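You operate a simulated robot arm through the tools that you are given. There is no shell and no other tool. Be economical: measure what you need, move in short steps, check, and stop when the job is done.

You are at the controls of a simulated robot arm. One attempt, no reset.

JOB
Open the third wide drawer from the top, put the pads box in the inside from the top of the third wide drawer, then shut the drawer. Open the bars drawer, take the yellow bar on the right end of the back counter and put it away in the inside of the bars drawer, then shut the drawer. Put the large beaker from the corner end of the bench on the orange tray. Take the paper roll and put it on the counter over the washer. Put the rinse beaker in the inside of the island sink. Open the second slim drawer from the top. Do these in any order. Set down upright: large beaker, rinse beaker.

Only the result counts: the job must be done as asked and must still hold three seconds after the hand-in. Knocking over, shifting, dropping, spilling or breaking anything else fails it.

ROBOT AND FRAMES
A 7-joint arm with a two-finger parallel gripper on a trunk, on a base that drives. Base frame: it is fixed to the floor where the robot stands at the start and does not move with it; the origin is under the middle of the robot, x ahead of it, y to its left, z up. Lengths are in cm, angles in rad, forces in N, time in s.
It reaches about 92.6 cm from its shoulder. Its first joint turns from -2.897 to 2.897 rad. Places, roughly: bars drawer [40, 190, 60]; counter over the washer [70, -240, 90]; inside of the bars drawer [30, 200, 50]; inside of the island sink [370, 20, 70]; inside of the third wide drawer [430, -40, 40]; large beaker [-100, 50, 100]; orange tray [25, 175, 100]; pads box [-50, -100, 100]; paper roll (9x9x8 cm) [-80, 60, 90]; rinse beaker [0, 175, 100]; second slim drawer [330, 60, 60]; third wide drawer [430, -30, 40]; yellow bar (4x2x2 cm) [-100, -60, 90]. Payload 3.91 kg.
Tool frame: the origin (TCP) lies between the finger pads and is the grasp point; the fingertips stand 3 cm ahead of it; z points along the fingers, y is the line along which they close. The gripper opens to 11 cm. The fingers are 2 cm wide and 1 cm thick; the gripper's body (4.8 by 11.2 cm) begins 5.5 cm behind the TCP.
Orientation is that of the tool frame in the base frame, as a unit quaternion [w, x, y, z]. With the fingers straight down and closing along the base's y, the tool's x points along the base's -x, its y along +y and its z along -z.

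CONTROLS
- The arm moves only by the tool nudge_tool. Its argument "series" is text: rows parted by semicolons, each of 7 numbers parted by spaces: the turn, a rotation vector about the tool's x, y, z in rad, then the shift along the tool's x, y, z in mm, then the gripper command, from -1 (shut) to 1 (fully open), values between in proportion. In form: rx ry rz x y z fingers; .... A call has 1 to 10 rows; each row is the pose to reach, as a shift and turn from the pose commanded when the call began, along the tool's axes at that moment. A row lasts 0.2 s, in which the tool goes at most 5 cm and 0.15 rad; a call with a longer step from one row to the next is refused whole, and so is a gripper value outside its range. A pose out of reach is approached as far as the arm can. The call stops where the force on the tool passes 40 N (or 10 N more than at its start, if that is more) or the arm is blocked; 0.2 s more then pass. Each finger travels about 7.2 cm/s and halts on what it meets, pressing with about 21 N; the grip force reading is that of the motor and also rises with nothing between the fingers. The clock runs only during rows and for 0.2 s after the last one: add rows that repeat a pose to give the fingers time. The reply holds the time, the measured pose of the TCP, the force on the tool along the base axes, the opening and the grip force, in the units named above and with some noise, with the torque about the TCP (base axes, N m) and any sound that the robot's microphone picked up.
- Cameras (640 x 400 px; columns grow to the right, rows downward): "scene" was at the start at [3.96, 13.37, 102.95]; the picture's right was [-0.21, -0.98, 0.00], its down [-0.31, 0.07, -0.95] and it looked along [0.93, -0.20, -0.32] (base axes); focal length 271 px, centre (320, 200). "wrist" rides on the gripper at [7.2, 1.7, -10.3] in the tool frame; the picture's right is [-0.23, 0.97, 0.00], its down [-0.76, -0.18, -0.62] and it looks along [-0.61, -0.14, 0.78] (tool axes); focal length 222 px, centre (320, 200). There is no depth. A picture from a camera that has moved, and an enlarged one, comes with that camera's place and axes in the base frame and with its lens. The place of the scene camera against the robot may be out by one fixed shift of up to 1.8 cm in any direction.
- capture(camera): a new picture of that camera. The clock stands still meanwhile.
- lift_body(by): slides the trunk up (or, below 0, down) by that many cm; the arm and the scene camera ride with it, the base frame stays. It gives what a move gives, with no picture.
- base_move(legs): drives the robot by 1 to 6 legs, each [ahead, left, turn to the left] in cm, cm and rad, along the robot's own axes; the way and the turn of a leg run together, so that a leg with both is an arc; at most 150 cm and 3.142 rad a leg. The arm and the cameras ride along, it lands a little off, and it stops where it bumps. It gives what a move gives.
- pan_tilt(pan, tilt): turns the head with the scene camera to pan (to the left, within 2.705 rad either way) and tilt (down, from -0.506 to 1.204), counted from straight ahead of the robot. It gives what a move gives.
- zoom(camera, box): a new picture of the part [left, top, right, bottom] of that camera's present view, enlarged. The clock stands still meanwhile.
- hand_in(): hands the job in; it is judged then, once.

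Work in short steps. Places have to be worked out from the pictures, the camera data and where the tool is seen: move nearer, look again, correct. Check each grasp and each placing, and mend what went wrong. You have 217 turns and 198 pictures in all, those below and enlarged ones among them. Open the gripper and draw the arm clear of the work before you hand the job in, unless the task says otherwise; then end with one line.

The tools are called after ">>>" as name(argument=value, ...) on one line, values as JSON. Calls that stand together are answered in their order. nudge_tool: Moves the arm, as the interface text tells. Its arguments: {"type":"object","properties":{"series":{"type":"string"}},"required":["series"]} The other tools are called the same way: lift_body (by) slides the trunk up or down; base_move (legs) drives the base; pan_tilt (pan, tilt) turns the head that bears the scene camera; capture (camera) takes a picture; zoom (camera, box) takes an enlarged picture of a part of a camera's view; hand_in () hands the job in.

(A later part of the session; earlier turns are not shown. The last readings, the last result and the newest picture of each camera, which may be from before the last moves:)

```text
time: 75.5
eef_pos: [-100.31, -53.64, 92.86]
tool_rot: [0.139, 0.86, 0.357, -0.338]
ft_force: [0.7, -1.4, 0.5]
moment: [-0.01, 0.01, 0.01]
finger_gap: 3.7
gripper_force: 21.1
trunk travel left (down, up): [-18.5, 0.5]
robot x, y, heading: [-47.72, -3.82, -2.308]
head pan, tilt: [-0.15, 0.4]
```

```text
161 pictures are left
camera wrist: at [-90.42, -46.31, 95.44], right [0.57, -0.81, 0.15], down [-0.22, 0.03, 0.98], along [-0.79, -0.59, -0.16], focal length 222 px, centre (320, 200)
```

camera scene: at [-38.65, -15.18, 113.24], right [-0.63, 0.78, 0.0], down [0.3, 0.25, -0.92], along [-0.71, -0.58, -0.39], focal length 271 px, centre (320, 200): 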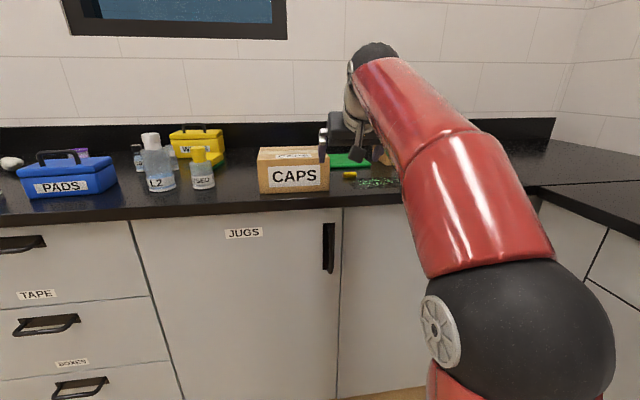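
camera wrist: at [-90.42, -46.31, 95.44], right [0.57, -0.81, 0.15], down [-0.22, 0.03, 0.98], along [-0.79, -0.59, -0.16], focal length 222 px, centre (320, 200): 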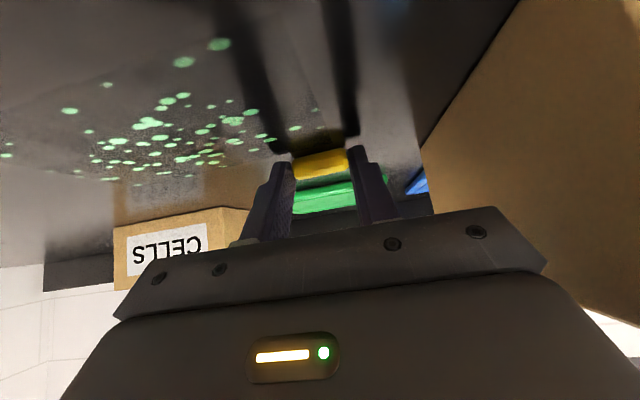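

Grasped (gap 3.7, ends of the bar). I lift and back out.

>>> nudge_tool(series="0 0 0 -14 0 -15 -1;0 0 0 -35 0 -37 -1;0 0 0 -48 0 -51 -1")

>>> base_move(legs=[[-40, 0, 0]])

>>> capture(camera="wrist")

```text
time: 76.3
eef_pos: [-100.09, -53.49, 97.72]
tool_rot: [0.14, 0.86, 0.357, -0.338]
ft_force: [-0.4, -0.1, -0.8]
moment: [0.01, -0.01, 0.03]
finger_gap: 3.7
gripper_force: 21.5
out of reach, approached as far as the arm can: row 2, 3
trunk travel left (down, up): [-18.5, 0.5]
robot x, y, heading: [-47.63, -3.56, -2.304]
head pan, tilt: [-0.15, 0.4]
```

```text
time: 78.8
eef_pos: [-73.61, -23.7, 97.81]
tool_rot: [0.138, 0.862, 0.352, -0.339]
ft_force: [-0.3, 0.5, 0.0]
moment: [0.0, 0.04, -0.02]
finger_gap: 3.67
gripper_force: 21.0
trunk travel left (down, up): [-18.5, 0.5]
robot x, y, heading: [-20.64, 26.05, -2.315]
head pan, tilt: [-0.15, 0.4]
```

```text
160 pictures are left
camera wrist: at [-63.71, -16.39, 100.32], right [0.56, -0.81, 0.15], down [-0.22, 0.03, 0.98], along [-0.8, -0.58, -0.16], focal length 222 px, centre (320, 200)
```

wrist: 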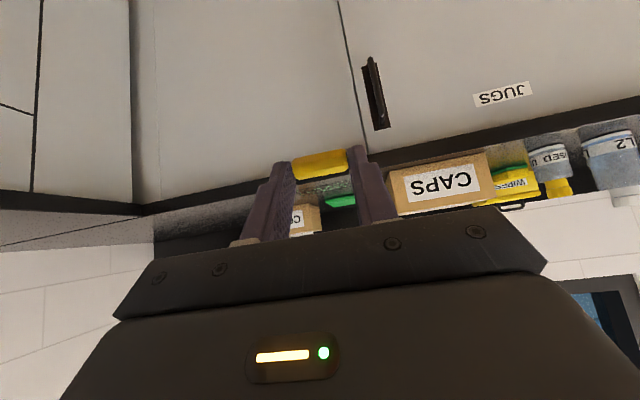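

Bar is held. I move away from the left bench before turning (tool swings wide), then drive along to the open drawer.

>>> base_move(legs=[[0, 42, 0], [0, 0, -1.566], [0, -80, 0], [0, -79, 0]])

>>> pan_tilt(pan=0, tilt=0.5)

>>> capture(camera="scene")

```text
time: 92.9
eef_pos: [71.58, 165.96, 97.72]
tool_rot: [-0.147, 0.853, -0.373, -0.335]
ft_force: [0.4, -0.1, -0.1]
moment: [0.04, 0.0, 0.0]
finger_gap: 3.66
gripper_force: 21.1
trunk travel left (down, up): [-18.5, 0.5]
robot x, y, heading: [119.61, 111.5, 2.364]
head pan, tilt: [-0.15, 0.4]
```

```text
time: 93.6
eef_pos: [71.68, 166.12, 97.79]
tool_rot: [-0.147, 0.853, -0.372, -0.334]
ft_force: [0.3, -0.1, -0.2]
moment: [-0.01, -0.02, -0.02]
finger_gap: 3.65
gripper_force: 20.7
trunk travel left (down, up): [-18.5, 0.5]
robot x, y, heading: [119.85, 111.88, 2.366]
head pan, tilt: [0.0, 0.499]
```

```text
159 pictures are left
camera scene: at [107.5, 102.96, 112.33], right [0.7, 0.71, 0.0], down [0.34, -0.34, -0.88], along [-0.63, 0.62, -0.48], focal length 271 px, centre (320, 200)
```

scene: 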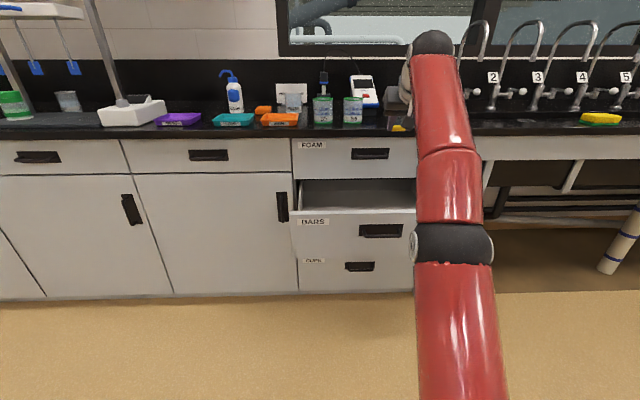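

I lower the trunk, draw the tool in and turn it straight down, then check.

>>> lift_body(by=-9)

>>> nudge_tool(series="0 0.12 0 44 0 -7 -1;0 0.25 0 88 0 -14 -1;0 0.38 0 132 0 -20 -1;0 0.5 0 176 0 -27 -1;0 0.63 0 220 0 -34 -1;0 0.75 0 263 0 -40 -1;0 0.75 0 263 0 -40 -1")

>>> base_move(legs=[[0, 0, 0.037]])

>>> capture(camera="scene")

```text
time: 94.9
eef_pos: [71.59, 166.09, 88.83]
tool_rot: [-0.147, 0.853, -0.373, -0.335]
ft_force: [-0.3, 0.3, -0.5]
moment: [0.01, -0.02, 0.01]
finger_gap: 3.62
gripper_force: 20.7
trunk travel left (down, up): [-9.5, 9.5]
robot x, y, heading: [119.57, 112.21, 2.361]
head pan, tilt: [0.0, 0.499]
```

```text
time: 96.5
eef_pos: [86.5, 150.04, 73.76]
tool_rot: [0.0, 0.916, -0.402, 0.002]
ft_force: [-0.2, -0.6, -0.1]
moment: [-0.04, -0.03, 0.0]
finger_gap: 3.64
gripper_force: 20.9
trunk travel left (down, up): [-9.5, 9.5]
robot x, y, heading: [119.84, 111.75, 2.365]
head pan, tilt: [0.0, 0.499]
```

```text
time: 97.2
eef_pos: [85.18, 148.8, 73.77]
tool_rot: [-0.001, 0.923, -0.384, 0.001]
ft_force: [0.2, 0.0, 0.1]
moment: [-0.03, 0.01, 0.0]
finger_gap: 3.69
gripper_force: 21.2
trunk travel left (down, up): [-9.5, 9.5]
robot x, y, heading: [119.75, 111.39, 2.401]
head pan, tilt: [0.0, 0.499]
```

```text
158 pictures are left
camera scene: at [107.84, 102.49, 103.33], right [0.67, 0.74, 0.0], down [0.35, -0.32, -0.88], along [-0.65, 0.59, -0.48], focal length 271 px, centre (320, 200)
```

scene: 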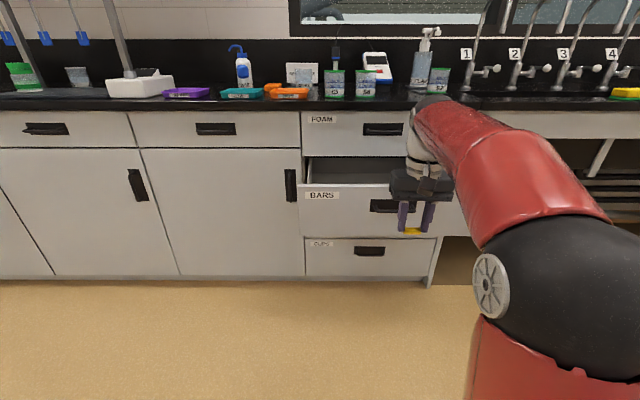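

Drawer front top is ≈z 69.6. I raise the tool to z≈79, drive 22 cm closer and reach the rest with the arm.

>>> nudge_tool(series="0 0 0 0 0 -30 -1;0 0 0 0 0 -55 -1")

>>> base_move(legs=[[22, 0, 0]])

>>> nudge_tool(series="0 0 0 -40 0 0 -1;0 0 0 -80 0 0 -1;0 0 0 -120 0 0 -1;0 0 0 -120 0 0 -1")

>>> capture(camera="scene")

>>> capture(camera="wrist")

```text
time: 97.8
eef_pos: [85.22, 148.73, 79.32]
tool_rot: [0.0, 0.923, -0.384, 0.0]
ft_force: [-1.5, -0.1, 0.1]
moment: [-0.02, 0.01, -0.03]
finger_gap: 3.65
gripper_force: 20.9
trunk travel left (down, up): [-9.5, 9.5]
robot x, y, heading: [119.77, 111.5, 2.402]
head pan, tilt: [0.0, 0.499]
```

```text
time: 99.5
eef_pos: [69.26, 163.69, 79.32]
tool_rot: [-0.001, 0.922, -0.386, 0.001]
ft_force: [0.1, 0.3, -0.9]
moment: [-0.03, -0.02, 0.02]
finger_gap: 3.68
gripper_force: 21.1
trunk travel left (down, up): [-9.5, 9.5]
robot x, y, heading: [103.31, 126.47, 2.401]
head pan, tilt: [0.0, 0.499]
```

```text
time: 100.5
eef_pos: [61.51, 171.26, 79.26]
tool_rot: [0.0, 0.922, -0.386, 0.0]
ft_force: [0.3, -0.5, -0.6]
moment: [0.0, -0.02, -0.02]
finger_gap: 3.65
gripper_force: 20.6
out of reach, approached as far as the arm can: row 3, 4
trunk travel left (down, up): [-9.5, 9.5]
robot x, y, heading: [103.51, 126.74, 2.398]
head pan, tilt: [0.0, 0.499]
```

```text
157 pictures are left
camera scene: at [91.67, 117.31, 103.33], right [0.68, 0.74, 0.0], down [0.35, -0.32, -0.88], along [-0.65, 0.59, -0.48], focal length 271 px, centre (320, 200)
```

scene: 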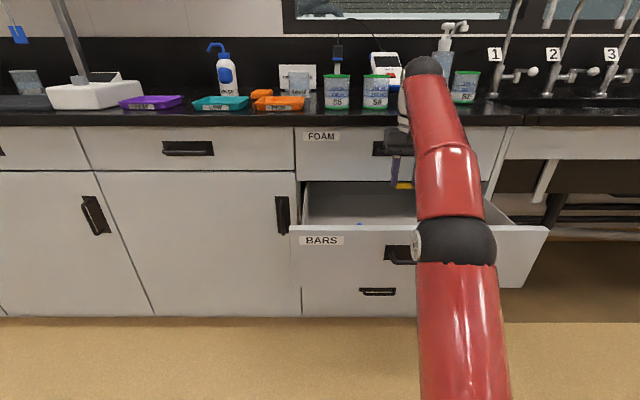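

```text
156 pictures are left
camera wrist: at [65.36, 164.73, 89.46], right [-0.85, -0.52, 0.0], down [-0.41, 0.67, 0.62], along [-0.32, 0.53, -0.78], focal length 222 px, centre (320, 200)
```

wrist: 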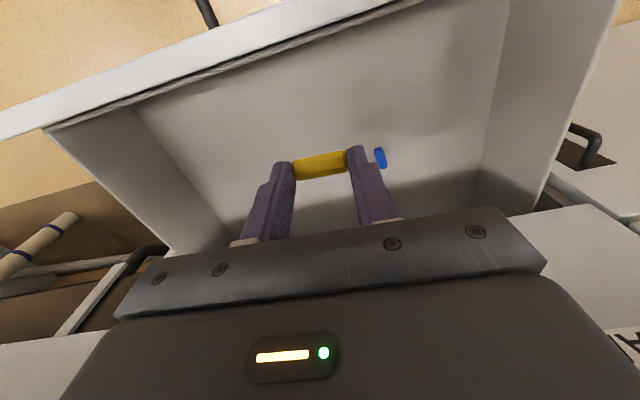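

In the drawer there is a blue bar further in, clear of my spot. I lower to z≈60 and look.

>>> nudge_tool(series="0 0 0 0 0 45 -1;0 0 0 0 0 90 -1;0 0 0 0 0 135 -1;0 0 0 0 0 180 -1;0 0 0 0 0 190 -1")

>>> capture(camera="wrist")

>>> capture(camera="scene")

```text
time: 101.7
eef_pos: [61.55, 171.35, 60.36]
tool_rot: [-0.001, 0.923, -0.386, 0.0]
ft_force: [0.0, -0.3, -0.1]
moment: [0.01, 0.03, 0.01]
finger_gap: 3.65
gripper_force: 21.1
trunk travel left (down, up): [-9.5, 9.5]
robot x, y, heading: [103.52, 126.45, 2.4]
head pan, tilt: [0.0, 0.499]
```

```text
155 pictures are left
camera wrist: at [65.38, 164.85, 70.61], right [-0.85, -0.52, 0.0], down [-0.41, 0.67, 0.62], along [-0.32, 0.53, -0.78], focal length 222 px, centre (320, 200)
```

wrist: 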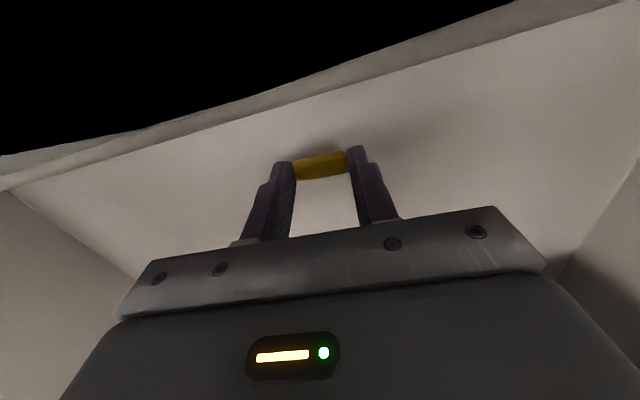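

```text
154 pictures are left
camera scene: at [91.66, 117.31, 103.33], right [0.68, 0.74, 0.0], down [0.35, -0.32, -0.88], along [-0.65, 0.59, -0.48], focal length 271 px, centre (320, 200)
```

scene: 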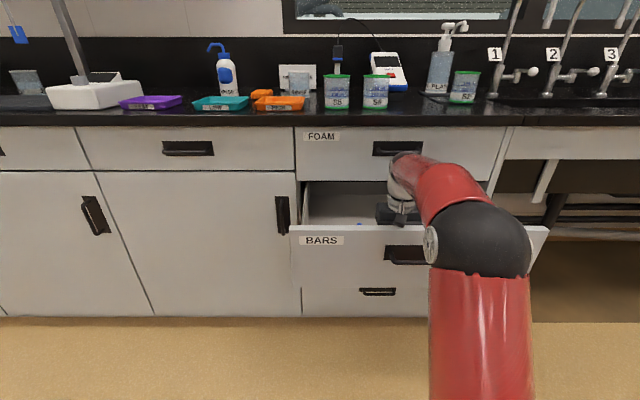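

Close to the floor of the drawer (shadow near the bar). I lower in small steps until contact.

>>> nudge_tool(series="0 0 0 0 0 5 -1;0 0 0 0 0 10 -1;0 0 0 0 0 15 -1")

>>> capture(camera="wrist")

```text
time: 102.3
eef_pos: [61.54, 171.41, 60.49]
tool_rot: [-0.003, 0.923, -0.385, -0.005]
ft_force: [-0.5, 1.8, 18.3]
moment: [-1.35, -1.07, 0.0]
finger_gap: 3.65
gripper_force: 21.2
trunk travel left (down, up): [-9.5, 9.5]
robot x, y, heading: [103.74, 126.74, 2.399]
head pan, tilt: [0.0, 0.499]
stopped in row 2: the force on the tool passed its limit at 47 N (the readings are from after the stop); the commanded pose is now the measured one
```

```text
153 pictures are left
camera wrist: at [65.46, 164.77, 70.56], right [-0.85, -0.52, 0.0], down [-0.4, 0.66, 0.63], along [-0.33, 0.54, -0.77], focal length 222 px, centre (320, 200)
```

wrist: 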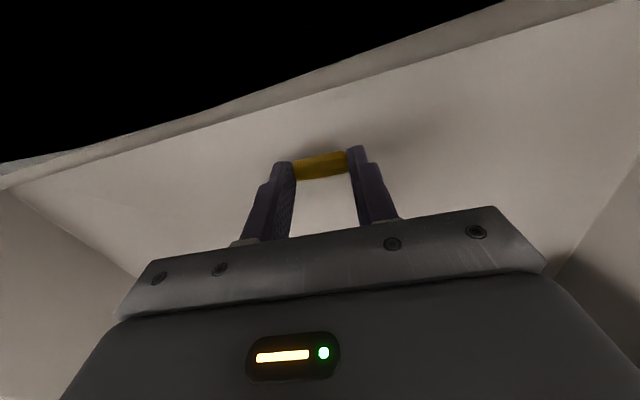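

The moment shows the wrist camera touched the drawer's front edge, not the bar on the floor. I rise, move 4.5 cm deeper, and lower again.

>>> nudge_tool(series="0 0 0 0 0 -15 -1;0 0 0 -25 0 -15 -1;0 0 0 -45 0 -15 -1;0 0 0 -45 0 0 -1;0 0 0 -45 0 10 -1;0 0 0 -45 0 20 -1")

>>> capture(camera="wrist")

```text
time: 103.7
eef_pos: [58.44, 174.63, 58.69]
tool_rot: [-0.002, 0.922, -0.386, -0.006]
ft_force: [-0.9, 0.8, 20.1]
moment: [0.1, 0.05, -0.01]
finger_gap: 3.71
gripper_force: 20.7
trunk travel left (down, up): [-9.5, 9.5]
robot x, y, heading: [103.14, 126.11, 2.396]
head pan, tilt: [0.0, 0.499]
```

```text
152 pictures are left
camera wrist: at [62.39, 168.02, 68.77], right [-0.85, -0.52, 0.0], down [-0.4, 0.66, 0.63], along [-0.33, 0.54, -0.77], focal length 222 px, centre (320, 200)
```

wrist: 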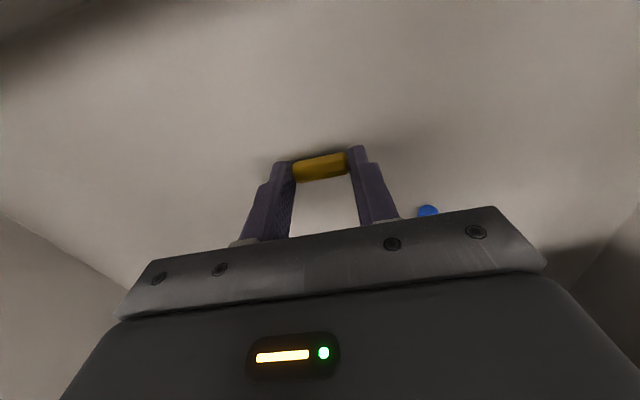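

Bar rests on the drawer floor (20 N, no moment). I release it, rise, and look.

>>> nudge_tool(series="0 0 0 0 0 -2 0.1;0 0 0 0 0 -2 0.1;0 0 0 0 0 -2 0.1;0 0 0 0 0 -40 0.1;0 0 0 0 0 -90 0.1;0 0 0 40 0 -130 0.1;0 0 0 80 0 -160 0.1;0 0 0 80 0 -200 0.1")

>>> capture(camera="wrist")

```text
refused: row 6 steps farther than a row can; nothing moved
```

```text
151 pictures are left
camera wrist: at [62.39, 168.02, 68.77], right [-0.85, -0.52, 0.0], down [-0.4, 0.66, 0.63], along [-0.33, 0.54, -0.77], focal length 222 px, centre (320, 200)
```

wrist: 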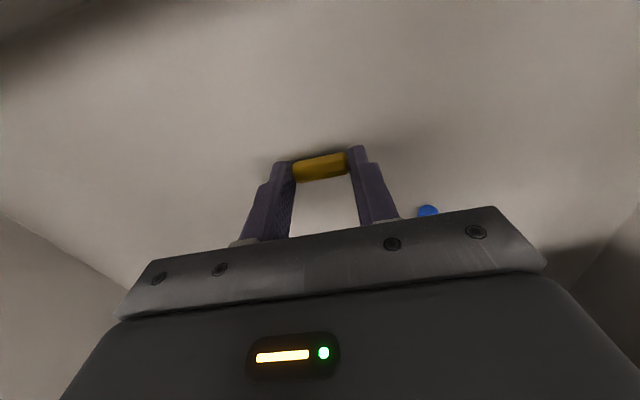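

Same with legal steps.

>>> nudge_tool(series="0 0 0 0 0 -2 0.1;0 0 0 0 0 -2 0.1;0 0 0 0 0 -2 0.1;0 0 0 0 0 -40 0.1;0 0 0 0 0 -85 0.1;0 0 0 0 0 -130 0.1;0 0 0 30 0 -165 0.1;0 0 0 70 0 -190 0.1")

>>> capture(camera="wrist")

```text
time: 105.5
eef_pos: [63.43, 169.61, 77.03]
tool_rot: [-0.002, 0.923, -0.386, -0.002]
ft_force: [0.4, 0.5, -0.2]
moment: [-0.01, -0.02, 0.02]
finger_gap: 6.05
gripper_force: 0.0
trunk travel left (down, up): [-9.5, 9.5]
robot x, y, heading: [103.5, 126.67, 2.399]
head pan, tilt: [0.0, 0.499]
```

```text
150 pictures are left
camera wrist: at [67.29, 163.09, 87.27], right [-0.85, -0.52, 0.0], down [-0.41, 0.66, 0.63], along [-0.33, 0.54, -0.78], focal length 222 px, centre (320, 200)
```

wrist: 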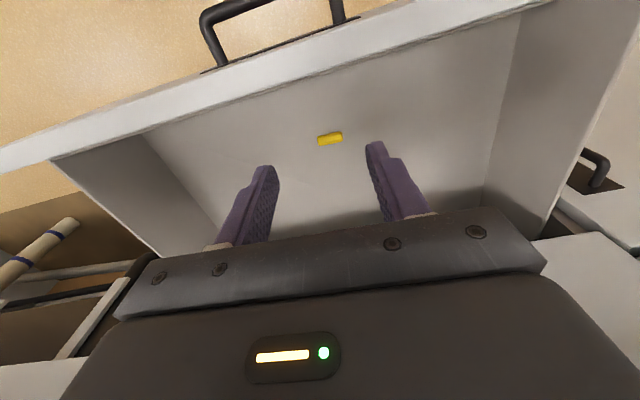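

The yellow bar lies in the drawer. Now I back off, lower closed fingers in front of the drawer, and push it shut.

>>> base_move(legs=[[-14, 0, 0]])

>>> nudge_tool(series="0 0 0 40 0 0 -1;0 0 0 80 0 0 -1;0 0 0 80 0 45 -1;0 0 0 80 0 90 -1;0 0 0 80 0 130 -1;0 0 0 80 0 130 -1")

>>> base_move(legs=[[24, 0, 0]])

>>> capture(camera="scene")

```text
time: 106.8
eef_pos: [74.04, 160.06, 77.13]
tool_rot: [-0.002, 0.922, -0.387, -0.002]
ft_force: [-0.2, -0.7, 0.5]
moment: [0.0, 0.0, 0.0]
finger_gap: 6.05
gripper_force: 0.0
trunk travel left (down, up): [-9.5, 9.5]
robot x, y, heading: [114.09, 116.89, 2.394]
head pan, tilt: [0.0, 0.499]
```

```text
time: 108.2
eef_pos: [79.65, 154.3, 64.13]
tool_rot: [-0.003, 0.922, -0.387, -0.003]
ft_force: [0.4, 0.7, -0.5]
moment: [-0.01, -0.01, 0.02]
finger_gap: 0.0
gripper_force: 20.5
trunk travel left (down, up): [-9.5, 9.5]
robot x, y, heading: [114.0, 116.83, 2.395]
head pan, tilt: [0.0, 0.499]
```

```text
time: 110.0
eef_pos: [62.1, 170.47, 64.01]
tool_rot: [-0.002, 0.922, -0.387, -0.002]
ft_force: [-0.3, 0.1, -0.3]
moment: [0.03, 0.0, -0.02]
finger_gap: 0.0
gripper_force: 20.9
trunk travel left (down, up): [-9.5, 9.5]
robot x, y, heading: [96.38, 132.96, 2.399]
head pan, tilt: [0.0, 0.499]
```

```text
149 pictures are left
camera scene: at [84.67, 123.8, 103.33], right [0.68, 0.73, 0.0], down [0.35, -0.32, -0.88], along [-0.65, 0.6, -0.48], focal length 271 px, centre (320, 200)
```

scene: 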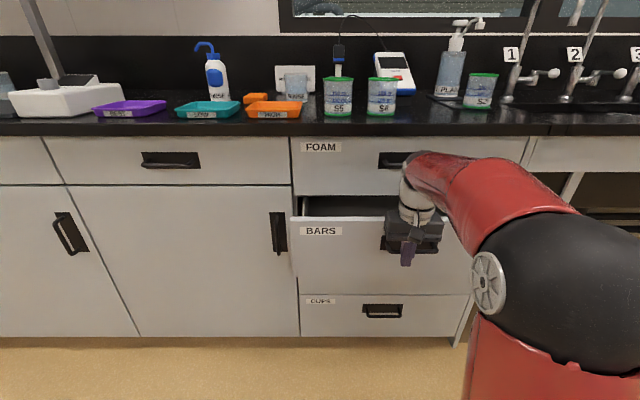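

The drawer is half shut. I finish the push with the arm until resistance.

>>> nudge_tool(series="0 0 0 -20 0 0 -1;0 0 0 -40 0 0 -1;0 0 0 -60 0 0 -1;0 0 0 -80 0 0 -1;0 0 0 -100 0 0 -1;0 0 0 -115 0 0 -1;0 0 0 -130 0 0 -1;0 0 0 -140 0 0 -1")

>>> capture(camera="scene")

```text
time: 112.0
eef_pos: [56.62, 175.95, 63.85]
tool_rot: [0.019, 0.92, -0.389, 0.044]
ft_force: [1.4, -0.7, 0.3]
moment: [0.01, 0.01, -0.03]
finger_gap: 0.0
gripper_force: 21.3
trunk travel left (down, up): [-9.5, 9.5]
robot x, y, heading: [97.68, 132.03, 2.398]
head pan, tilt: [0.0, 0.499]
stopped in row 8: the arm was blocked; the commanded pose is now the measured one
```

```text
148 pictures are left
camera scene: at [95.47, 113.69, 104.73], right [0.68, 0.73, 0.0], down [0.27, -0.25, -0.93], along [-0.68, 0.63, -0.36], focal length 271 px, centre (320, 200)
```

scene: 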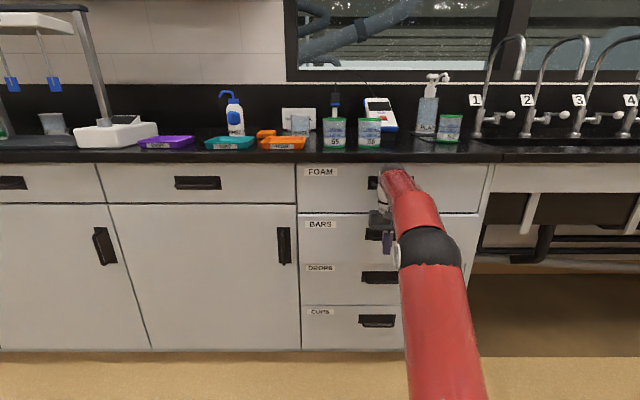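

The drawer looks shut, but the robot seems to have leaned back on the push. I let it settle with a small retreat and check again.

>>> nudge_tool(series="0 0 0 10 0 0 -1;0 0 0 30 0 0 -1;0 0 0 30 0 0 -1")

>>> capture(camera="scene")

```text
time: 112.3
eef_pos: [58.21, 174.65, 62.91]
tool_rot: [0.039, 0.914, -0.392, 0.093]
ft_force: [0.1, -0.7, -0.3]
moment: [0.01, 0.02, 0.02]
finger_gap: 0.02
gripper_force: 20.9
trunk travel left (down, up): [-9.5, 9.5]
robot x, y, heading: [98.39, 131.52, 2.386]
head pan, tilt: [0.0, 0.499]
stopped in row 1: the arm was blocked; the commanded pose is now the measured one
```

```text
147 pictures are left
camera scene: at [97.98, 111.55, 104.66], right [0.68, 0.73, 0.0], down [0.25, -0.23, -0.94], along [-0.69, 0.64, -0.34], focal length 271 px, centre (320, 200)
```

scene: 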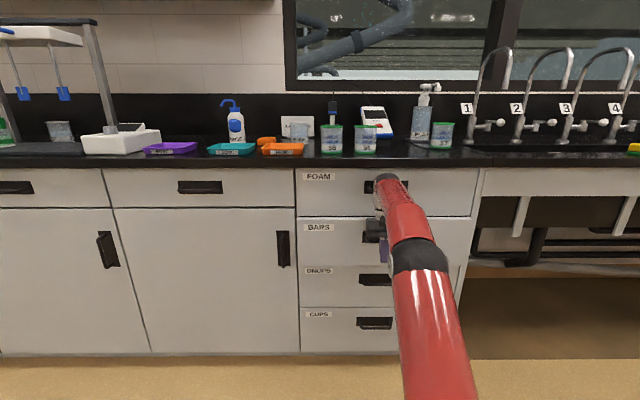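

The robot appears to be tipping slightly backwards; I drive back a little to get its base under it and relieve the contact.

>>> base_move(legs=[[-10, 0, 0]])

>>> capture(camera="scene")

```text
time: 113.0
eef_pos: [60.84, 172.3, 59.35]
tool_rot: [0.072, 0.898, -0.399, 0.173]
ft_force: [0.1, 0.4, -0.2]
moment: [0.01, -0.05, -0.01]
finger_gap: 0.01
gripper_force: 20.6
trunk travel left (down, up): [-9.5, 9.5]
robot x, y, heading: [99.55, 130.84, 2.382]
head pan, tilt: [0.0, 0.499]
stopped in leg 1: the robot was blocked; the commanded pose is now the measured one
```

```text
146 pictures are left
camera scene: at [102.44, 107.54, 104.41], right [0.69, 0.73, 0.0], down [0.21, -0.2, -0.96], along [-0.69, 0.66, -0.29], focal length 271 px, centre (320, 200)
```

scene: 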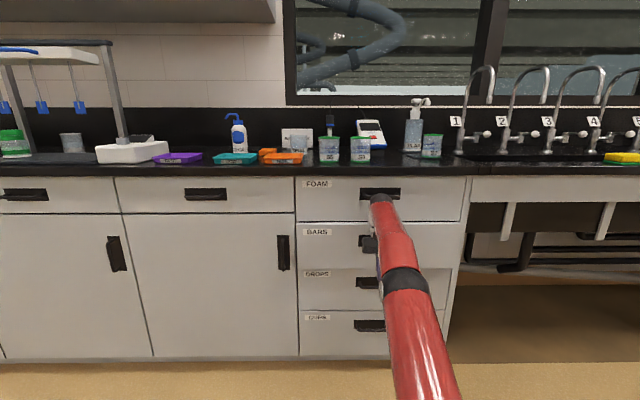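

The forearm/wrist seems to be bearing on the FOAM drawer front, pushing the robot back. I retract the arm away from the cabinet.

>>> nudge_tool(series="0 0 0 45 0 0 -1;0 0 0 90 0 0 -1;0 0 0 135 0 0 -1;0 0 0 135 0 0 -1")

>>> capture(camera="scene")

>>> capture(camera="wrist")

```text
time: 113.4
eef_pos: [59.6, 173.18, 52.99]
tool_rot: [0.092, 0.884, -0.399, 0.226]
ft_force: [0.0, -0.2, -0.6]
moment: [-0.01, 0.04, 0.02]
finger_gap: 0.0
gripper_force: 20.8
trunk travel left (down, up): [-9.5, 9.5]
robot x, y, heading: [99.7, 130.49, 2.383]
head pan, tilt: [0.0, 0.499]
stopped in row 1: the arm was blocked; the commanded pose is now the measured one
```

```text
145 pictures are left
camera scene: at [99.65, 110.22, 104.55], right [0.69, 0.73, 0.0], down [0.24, -0.23, -0.94], along [-0.69, 0.65, -0.33], focal length 271 px, centre (320, 200)
```

scene: 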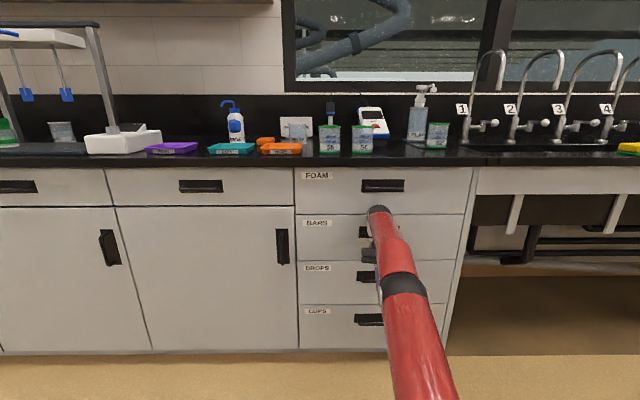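

```text
144 pictures are left
camera wrist: at [59.12, 170.47, 65.46], right [-0.86, -0.5, -0.13], down [-0.51, 0.84, 0.19], along [0.01, 0.23, -0.97], focal length 222 px, centre (320, 200)
```

wrist: 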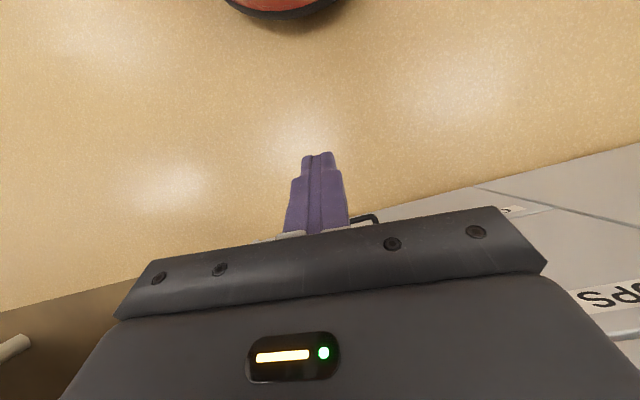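

The robot is coming back level as the wrist slipped free. I keep retracting straight away from the cabinet.

>>> nudge_tool(series="0 0 0 40 0 20 -1;0 0 0 80 0 40 -1;0 0 0 120 0 60 -1;0 0 0 120 0 60 -1")

>>> capture(camera="scene")

```text
time: 113.7
eef_pos: [61.28, 171.6, 51.72]
tool_rot: [0.101, 0.876, -0.4, 0.251]
ft_force: [-0.2, -0.6, -0.5]
moment: [-0.01, -0.04, 0.0]
finger_gap: 0.01
gripper_force: 21.4
trunk travel left (down, up): [-9.5, 9.5]
robot x, y, heading: [99.9, 130.55, 2.379]
head pan, tilt: [0.0, 0.499]
stopped in row 1: the arm was blocked; the commanded pose is now the measured one
```

```text
143 pictures are left
camera scene: at [101.37, 108.65, 104.56], right [0.69, 0.73, 0.0], down [0.23, -0.22, -0.95], along [-0.69, 0.65, -0.32], focal length 271 px, centre (320, 200)
```

scene: 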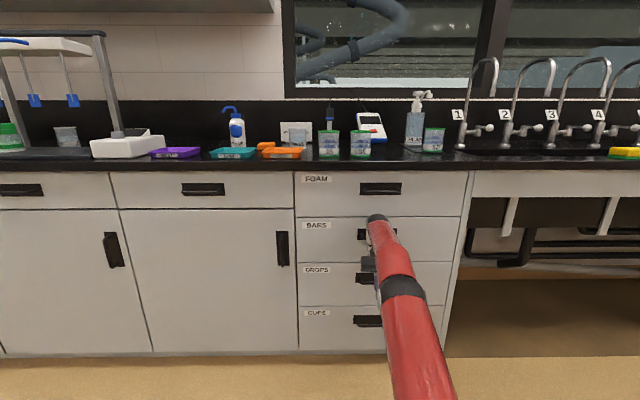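

Wrist still bears on the BARS front. I rotate the tool so its wrist comes away from the cabinet while retracting.

>>> nudge_tool(series="0 -0.15 0 40 0 20 -1;0 -0.3 0 80 0 40 -1;0 -0.45 0 120 0 60 -1;0 -0.5 0 120 0 60 -1")

>>> capture(camera="scene")

```text
time: 114.0
eef_pos: [62.8, 170.28, 50.55]
tool_rot: [0.111, 0.865, -0.402, 0.28]
ft_force: [0.6, 0.4, 0.0]
moment: [0.03, -0.03, 0.01]
finger_gap: 0.01
gripper_force: 21.5
trunk travel left (down, up): [-9.5, 9.5]
robot x, y, heading: [100.21, 129.9, 2.384]
head pan, tilt: [0.0, 0.499]
stopped in row 1: the arm was blocked; the commanded pose is now the measured one
```

```text
142 pictures are left
camera scene: at [102.22, 107.94, 104.5], right [0.69, 0.72, 0.0], down [0.22, -0.21, -0.95], along [-0.69, 0.66, -0.31], focal length 271 px, centre (320, 200)
```

scene: 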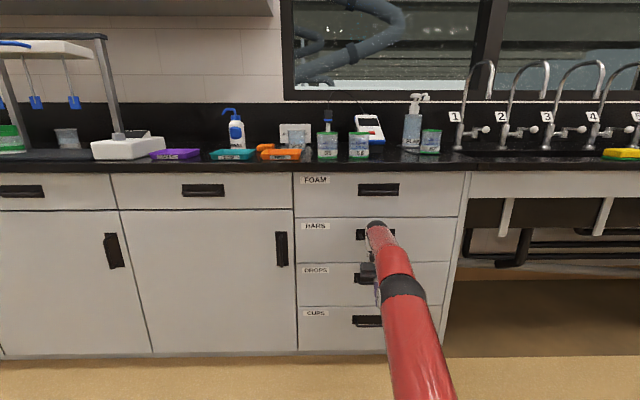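

I try driving back again to free the arm, now that the wrist has lower contact.

>>> base_move(legs=[[-20, 0, 0]])

>>> capture(camera="scene")

```text
time: 114.8
eef_pos: [61.7, 171.42, 39.23]
tool_rot: [0.107, 0.859, -0.416, 0.278]
ft_force: [1.7, -0.9, 5.8]
moment: [0.33, 0.31, -0.01]
finger_gap: 0.0
gripper_force: 20.7
trunk travel left (down, up): [-9.5, 9.5]
robot x, y, heading: [101.53, 129.13, 2.379]
head pan, tilt: [0.0, 0.499]
stopped in leg 1: the robot was blocked; the commanded pose is now the measured one
```

```text
141 pictures are left
camera scene: at [101.7, 108.56, 104.52], right [0.69, 0.72, 0.0], down [0.24, -0.23, -0.95], along [-0.68, 0.65, -0.33], focal length 271 px, centre (320, 200)
```

scene: 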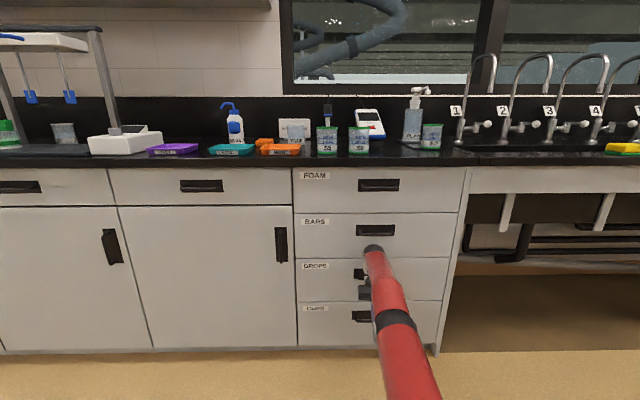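

The wrist slid lower and the lean eased slightly. I retract in much smaller steps so that the move is not cut off.

>>> nudge_tool(series="0 0 0 9 0 7 -1;0 0 0 18 0 14 -1;0 0 0 27 0 21 -1;0 0 0 36 0 28 -1;0 0 0 45 0 35 -1;0 0 0 54 0 42 -1;0 0 0 63 0 49 -1;0 0 0 72 0 56 -1;0 0 0 81 0 63 -1;0 0 0 90 0 70 -1")

>>> capture(camera="scene")

>>> capture(camera="wrist")

```text
time: 115.1
eef_pos: [61.92, 171.23, 34.96]
tool_rot: [0.109, 0.854, -0.418, 0.291]
ft_force: [0.7, 0.4, 0.5]
moment: [0.02, 0.0, 0.02]
finger_gap: 0.0
gripper_force: 20.9
trunk travel left (down, up): [-9.5, 9.5]
robot x, y, heading: [101.73, 129.25, 2.381]
head pan, tilt: [0.0, 0.499]
stopped in row 1: the arm was blocked; the commanded pose is now the measured one
```

```text
140 pictures are left
camera scene: at [100.93, 109.2, 104.66], right [0.69, 0.72, 0.0], down [0.25, -0.24, -0.94], along [-0.68, 0.65, -0.34], focal length 271 px, centre (320, 200)
```

scene: 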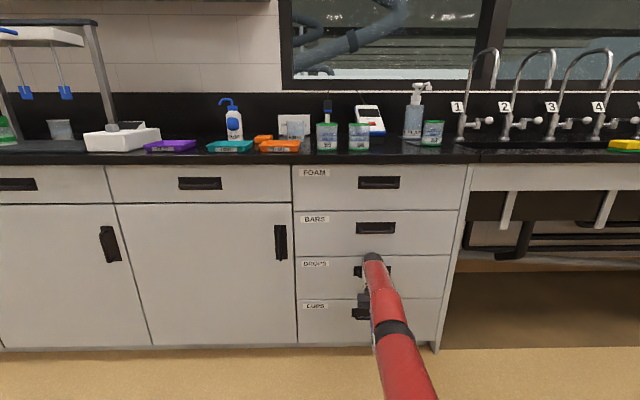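

```text
139 pictures are left
camera wrist: at [59.76, 169.71, 47.53], right [-0.87, -0.46, -0.19], down [-0.48, 0.87, 0.07], along [0.13, 0.15, -0.98], focal length 222 px, centre (320, 200)
```

wrist: 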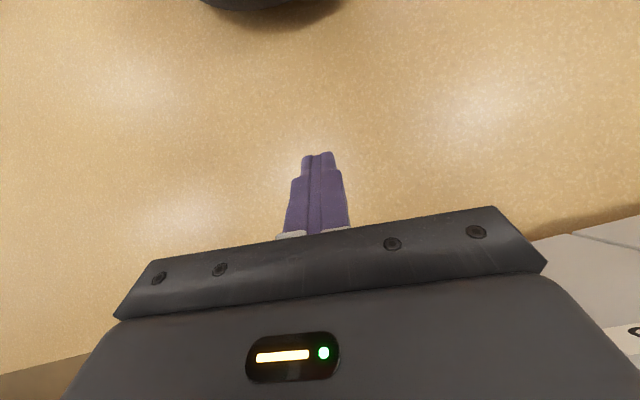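

Driving back gained ~2 cm each time; I repeat it several times.

>>> base_move(legs=[[-20, 0, 0]])

>>> base_move(legs=[[-20, 0, 0]])

>>> capture(camera="scene")

```text
time: 115.8
eef_pos: [64.57, 168.74, 31.41]
tool_rot: [0.112, 0.845, -0.42, 0.31]
ft_force: [0.5, -2.1, -2.3]
moment: [-0.01, -0.02, 0.01]
finger_gap: 0.02
gripper_force: 20.7
trunk travel left (down, up): [-9.5, 9.5]
robot x, y, heading: [102.52, 128.66, 2.374]
head pan, tilt: [0.0, 0.499]
stopped in leg 1: the robot was blocked; the commanded pose is now the measured one
```

```text
time: 116.5
eef_pos: [64.5, 168.66, 17.55]
tool_rot: [0.138, 0.808, -0.403, 0.407]
ft_force: [3.7, -4.3, 21.8]
moment: [0.79, 0.77, -0.01]
finger_gap: 0.0
gripper_force: 20.7
trunk travel left (down, up): [-9.5, 9.5]
robot x, y, heading: [103.61, 127.75, 2.366]
head pan, tilt: [0.0, 0.499]
stopped in leg 1: the robot was blocked; the commanded pose is now the measured one
```

```text
138 pictures are left
camera scene: at [93.72, 116.61, 103.63], right [0.7, 0.71, 0.0], down [0.32, -0.31, -0.89], along [-0.64, 0.62, -0.45], focal length 271 px, centre (320, 200)
```

scene: 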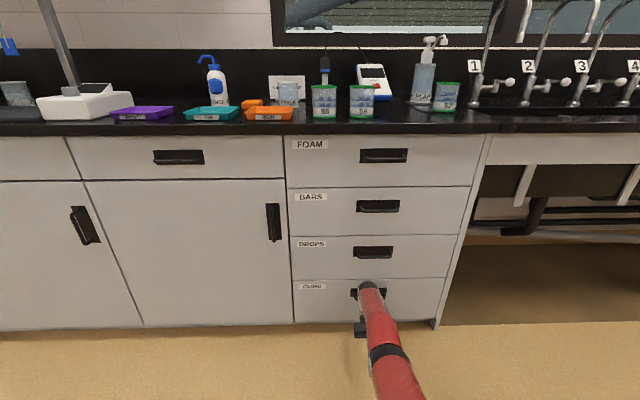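

The robot is almost level again, but the arm hangs low. I now retract straight back and slightly up.

>>> nudge_tool(series="0 0 0 10 0 12 -1;0 0 0 20 0 24 -1;0 0 0 31 0 38 -1;0 0 0 43 0 54 -1;0 0 0 62 0 77 -1")

>>> capture(camera="scene")

```text
time: 116.8
eef_pos: [64.86, 168.26, 17.4]
tool_rot: [0.137, 0.81, -0.404, 0.402]
ft_force: [-1.1, 0.0, -0.1]
moment: [-0.01, -0.03, -0.02]
finger_gap: 0.0
gripper_force: 20.9
trunk travel left (down, up): [-9.5, 9.5]
robot x, y, heading: [104.11, 127.3, 2.366]
head pan, tilt: [0.0, 0.499]
stopped in row 1: the arm was blocked; the commanded pose is now the measured one
```

```text
137 pictures are left
camera scene: at [94.65, 115.68, 103.9], right [0.7, 0.72, 0.0], down [0.32, -0.31, -0.9], along [-0.64, 0.63, -0.44], focal length 271 px, centre (320, 200)
```

scene: 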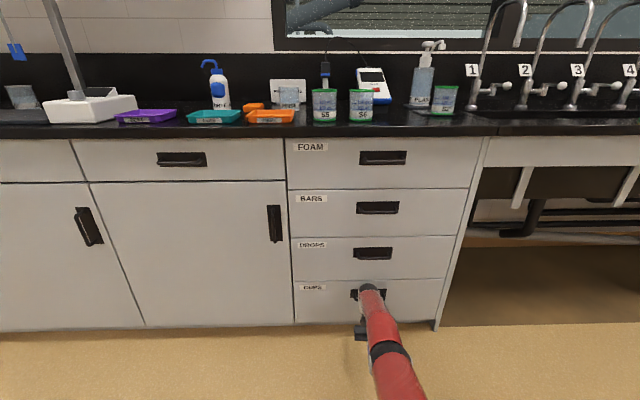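

Progress; contact eased. Drive back again.

>>> base_move(legs=[[-15, 0, 0]])

>>> base_move(legs=[[-15, 0, 0]])

>>> capture(camera="scene")

```text
time: 118.2
eef_pos: [75.12, 158.34, 15.04]
tool_rot: [0.143, 0.802, -0.4, 0.419]
ft_force: [0.0, -0.5, -0.7]
moment: [0.01, 0.0, -0.02]
finger_gap: 0.0
gripper_force: 21.3
trunk travel left (down, up): [-9.5, 9.5]
robot x, y, heading: [114.57, 116.68, 2.367]
head pan, tilt: [0.0, 0.499]
```

```text
time: 119.6
eef_pos: [85.89, 147.91, 15.14]
tool_rot: [0.144, 0.802, -0.401, 0.419]
ft_force: [0.3, -0.3, 0.6]
moment: [0.04, 0.02, 0.0]
finger_gap: 0.0
gripper_force: 21.5
trunk travel left (down, up): [-9.5, 9.5]
robot x, y, heading: [124.67, 106.52, 2.365]
head pan, tilt: [0.0, 0.499]
```

```text
136 pictures are left
camera scene: at [113.03, 97.74, 103.33], right [0.7, 0.71, 0.0], down [0.34, -0.34, -0.88], along [-0.63, 0.61, -0.48], focal length 271 px, centre (320, 200)
```

scene: 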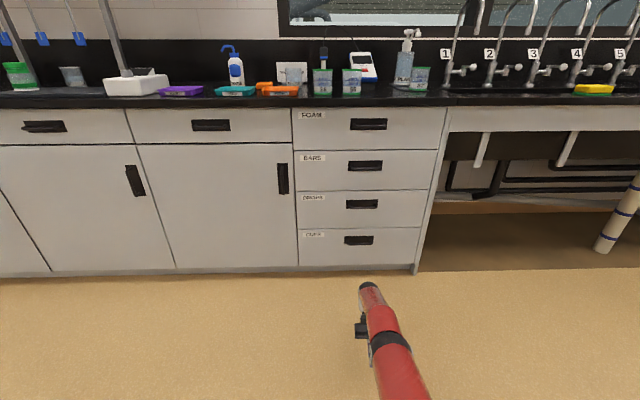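

Free and level, all drawers shut, nothing disturbed. I check the drawer closely and bring the arm back up and straight down.

>>> zoom(camera="scene", box=[270, 70, 470, 195])

>>> nudge_tool(series="0 -0.09 0 35 0 -28 -1;0 -0.18 0 69 0 -57 -1;0 -0.27 0 104 0 -85 -1;0 -0.36 0 138 0 -113 -1;0 -0.45 0 173 0 -142 -1;0 -0.54 0 208 0 -170 -1;0 -0.63 0 242 0 -199 -1;0 -0.72 0 277 0 -227 -1;0 -0.81 0 311 0 -255 -1;0 -0.9 0 346 0 -284 -1")

>>> capture(camera="scene")

```text
3.20 times, centred on (370, 132) of scene
camera zoom: at [113.03, 97.74, 103.33], right [0.7, 0.71, 0.0], down [0.34, -0.34, -0.88], along [-0.63, 0.61, -0.48], focal length 866 px, centre (160, 416)
```

zoom: 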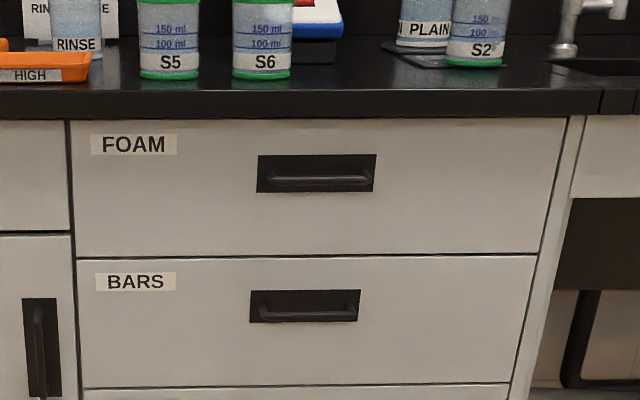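

```text
time: 121.8
eef_pos: [81.54, 146.13, 59.52]
tool_rot: [-0.045, 0.903, -0.425, 0.028]
ft_force: [0.6, 0.2, -0.7]
moment: [-0.03, -0.04, -0.01]
finger_gap: 0.0
gripper_force: 21.1
trunk travel left (down, up): [-9.5, 9.5]
robot x, y, heading: [125.24, 106.4, 2.367]
head pan, tilt: [0.0, 0.499]
```

```text
134 pictures are left
camera scene: at [113.02, 97.75, 103.32], right [0.7, 0.71, 0.0], down [0.34, -0.34, -0.88], along [-0.63, 0.61, -0.48], focal length 271 px, centre (320, 200)
```

scene: 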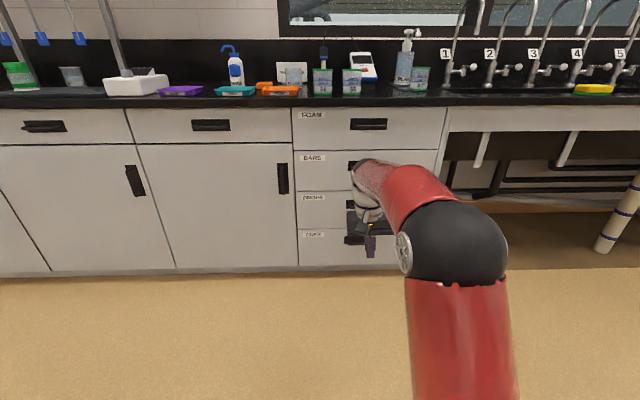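

Drawer fully shut. Next the large (400 ml) beaker: I drive back along the bench to the corner end, raise the trunk, and set the tool to the 45° pose.

>>> base_move(legs=[[0, 0, 0.035], [0, 95, 0], [0, 94, 0]])

>>> lift_body(by=9.5)

>>> nudge_tool(series="-0.02 -0.09 0 0 0 -45 1;-0.04 -0.18 0 0 0 -90 1;-0.06 -0.27 0 0 0 -135 1;-0.08 -0.36 0 0 0 -180 1;-0.1 -0.45 0 0 0 -225 1;-0.1 -0.54 0 0 0 -270 1;-0.1 -0.63 0 0 0 -315 1;-0.1 -0.75 0 0 0 -350 1;-0.1 -0.75 0 0 0 -350 1")

>>> capture(camera="scene")

>>> capture(camera="wrist")

```text
time: 131.6
eef_pos: [-46.98, 4.84, 59.52]
tool_rot: [-0.047, 0.914, -0.403, 0.027]
ft_force: [0.5, 0.5, -0.4]
moment: [-0.02, 0.01, 0.01]
finger_gap: 0.0
gripper_force: 21.0
trunk travel left (down, up): [-9.5, 9.5]
robot x, y, heading: [-1.73, -32.91, 2.408]
head pan, tilt: [0.0, 0.499]
```

```text
time: 132.9
eef_pos: [-47.07, 4.88, 69.03]
tool_rot: [-0.046, 0.913, -0.404, 0.026]
ft_force: [0.0, -0.1, -0.3]
moment: [0.04, 0.0, 0.01]
finger_gap: 0.01
gripper_force: 20.6
trunk travel left (down, up): [-19.0, 0.0]
robot x, y, heading: [-1.41, -32.83, 2.407]
head pan, tilt: [0.0, 0.499]
```

```text
time: 134.9
eef_pos: [-50.05, 2.49, 103.59]
tool_rot: [-0.145, 0.861, -0.36, -0.329]
ft_force: [-0.6, 0.3, -0.3]
moment: [-0.03, -0.02, 0.0]
finger_gap: 10.98
gripper_force: 0.1
trunk travel left (down, up): [-19.0, 0.0]
robot x, y, heading: [-1.75, -32.93, 2.408]
head pan, tilt: [0.0, 0.499]
```

```text
133 pictures are left
camera scene: at [-13.42, -42.14, 112.83], right [0.67, 0.74, 0.0], down [0.36, -0.32, -0.88], along [-0.65, 0.59, -0.48], focal length 271 px, centre (320, 200)
```

scene: 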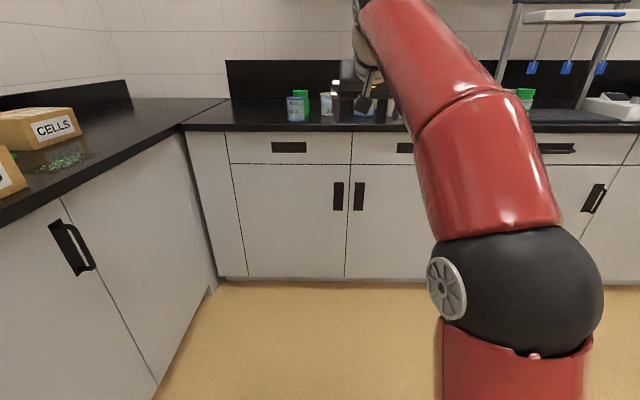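

```text
132 pictures are left
camera wrist: at [-42.76, -7.59, 106.34], right [-0.82, -0.56, 0.14], down [0.02, 0.22, 0.98], along [-0.58, 0.8, -0.17], focal length 222 px, centre (320, 200)
```

wrist: 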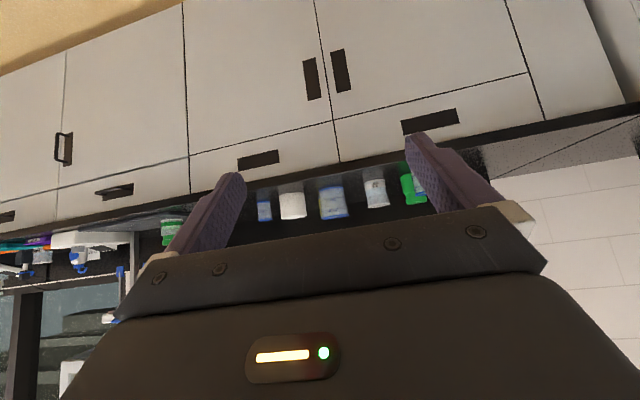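

The 400 ml beaker is about 56 cm ahead and 7 cm to the right of the tool. I drive closer with a small right shift.

>>> base_move(legs=[[43, -7.3, 0]])

>>> capture(camera="wrist")

>>> capture(camera="scene")

```text
time: 137.5
eef_pos: [-77.02, 35.57, 103.54]
tool_rot: [-0.144, 0.863, -0.356, -0.329]
ft_force: [0.4, 0.1, 0.0]
moment: [-0.02, 0.01, 0.03]
finger_gap: 11.01
gripper_force: 0.1
trunk travel left (down, up): [-19.0, 0.0]
robot x, y, heading: [-28.19, 0.61, 2.422]
head pan, tilt: [0.0, 0.499]
```

```text
131 pictures are left
camera wrist: at [-69.61, 25.46, 106.33], right [-0.81, -0.57, 0.14], down [0.01, 0.22, 0.98], along [-0.58, 0.79, -0.17], focal length 222 px, centre (320, 200)
```

wrist: 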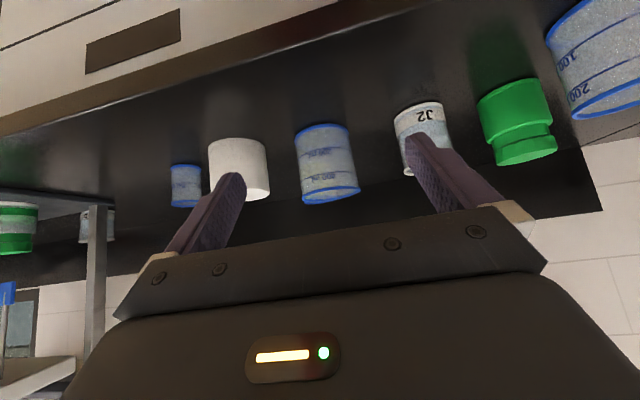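

```text
130 pictures are left
camera scene: at [-39.97, -8.84, 112.83], right [0.66, 0.75, 0.0], down [0.36, -0.32, -0.88], along [-0.66, 0.58, -0.48], focal length 271 px, centre (320, 200)
```

scene: 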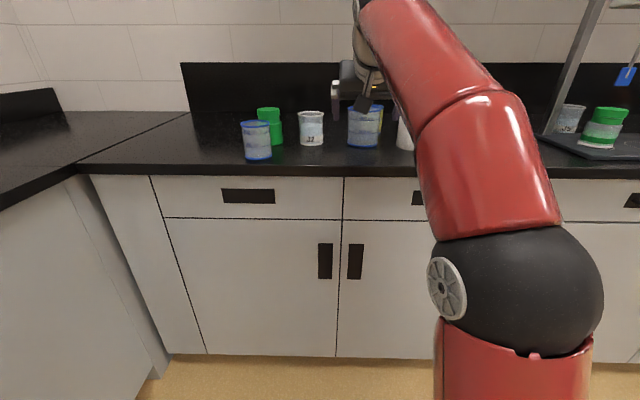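

Beaker centre is near (-91, 51), top ≈ z 99.7. I drive 11 cm closer (and 2.5 cm right), then look again.

>>> base_move(legs=[[11, -2.5, 0]])

>>> capture(camera="wrist")

```text
time: 138.8
eef_pos: [-83.62, 44.75, 103.72]
tool_rot: [-0.143, 0.863, -0.355, -0.33]
ft_force: [0.4, -0.3, -0.6]
moment: [-0.02, 0.02, 0.0]
finger_gap: 11.01
gripper_force: 0.0
trunk travel left (down, up): [-19.0, 0.0]
robot x, y, heading: [-34.7, 9.97, 2.419]
head pan, tilt: [0.0, 0.499]
```

```text
129 pictures are left
camera wrist: at [-76.24, 34.71, 106.33], right [-0.81, -0.57, 0.14], down [0.01, 0.22, 0.98], along [-0.58, 0.79, -0.17], focal length 222 px, centre (320, 200)
```

wrist: 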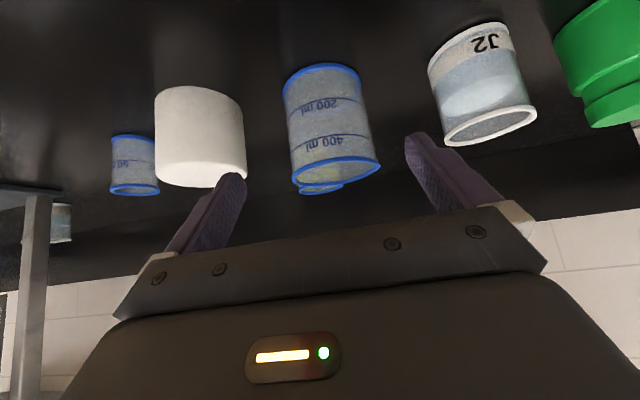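

Rim centre ≈ (-91.2, 51.6), diameter ≈ 9.3 cm. I lower beside it, then slide the open fingers around it.

>>> nudge_tool(series="0 0 0 24 5 26 1;0 0 0 48 5 53 1;0 0 0 24 5 75 1;0 0 0 12 5 86 1")

>>> capture(camera="wrist")

>>> capture(camera="scene")

```text
time: 139.8
eef_pos: [-87.37, 48.08, 96.54]
tool_rot: [-0.145, 0.862, -0.356, -0.33]
ft_force: [-0.3, 1.1, 0.2]
moment: [-0.03, -0.04, -0.01]
finger_gap: 10.97
gripper_force: 0.0
trunk travel left (down, up): [-19.0, 0.0]
robot x, y, heading: [-34.76, 9.36, 2.42]
head pan, tilt: [0.0, 0.499]
```

```text
128 pictures are left
camera wrist: at [-79.92, 37.91, 99.22], right [-0.81, -0.57, 0.14], down [0.01, 0.22, 0.98], along [-0.58, 0.79, -0.17], focal length 222 px, centre (320, 200)
```

wrist: 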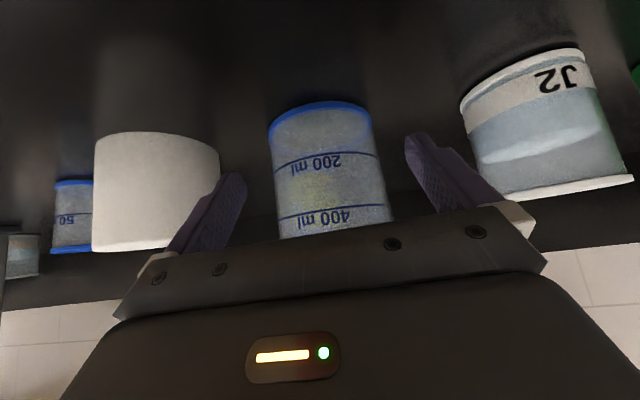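

```text
127 pictures are left
camera scene: at [-46.64, 0.37, 112.83], right [0.66, 0.75, 0.0], down [0.36, -0.32, -0.88], along [-0.66, 0.58, -0.48], focal length 271 px, centre (320, 200)
```

scene: 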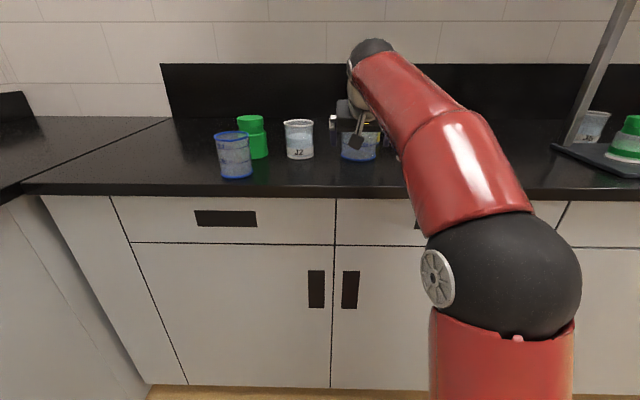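

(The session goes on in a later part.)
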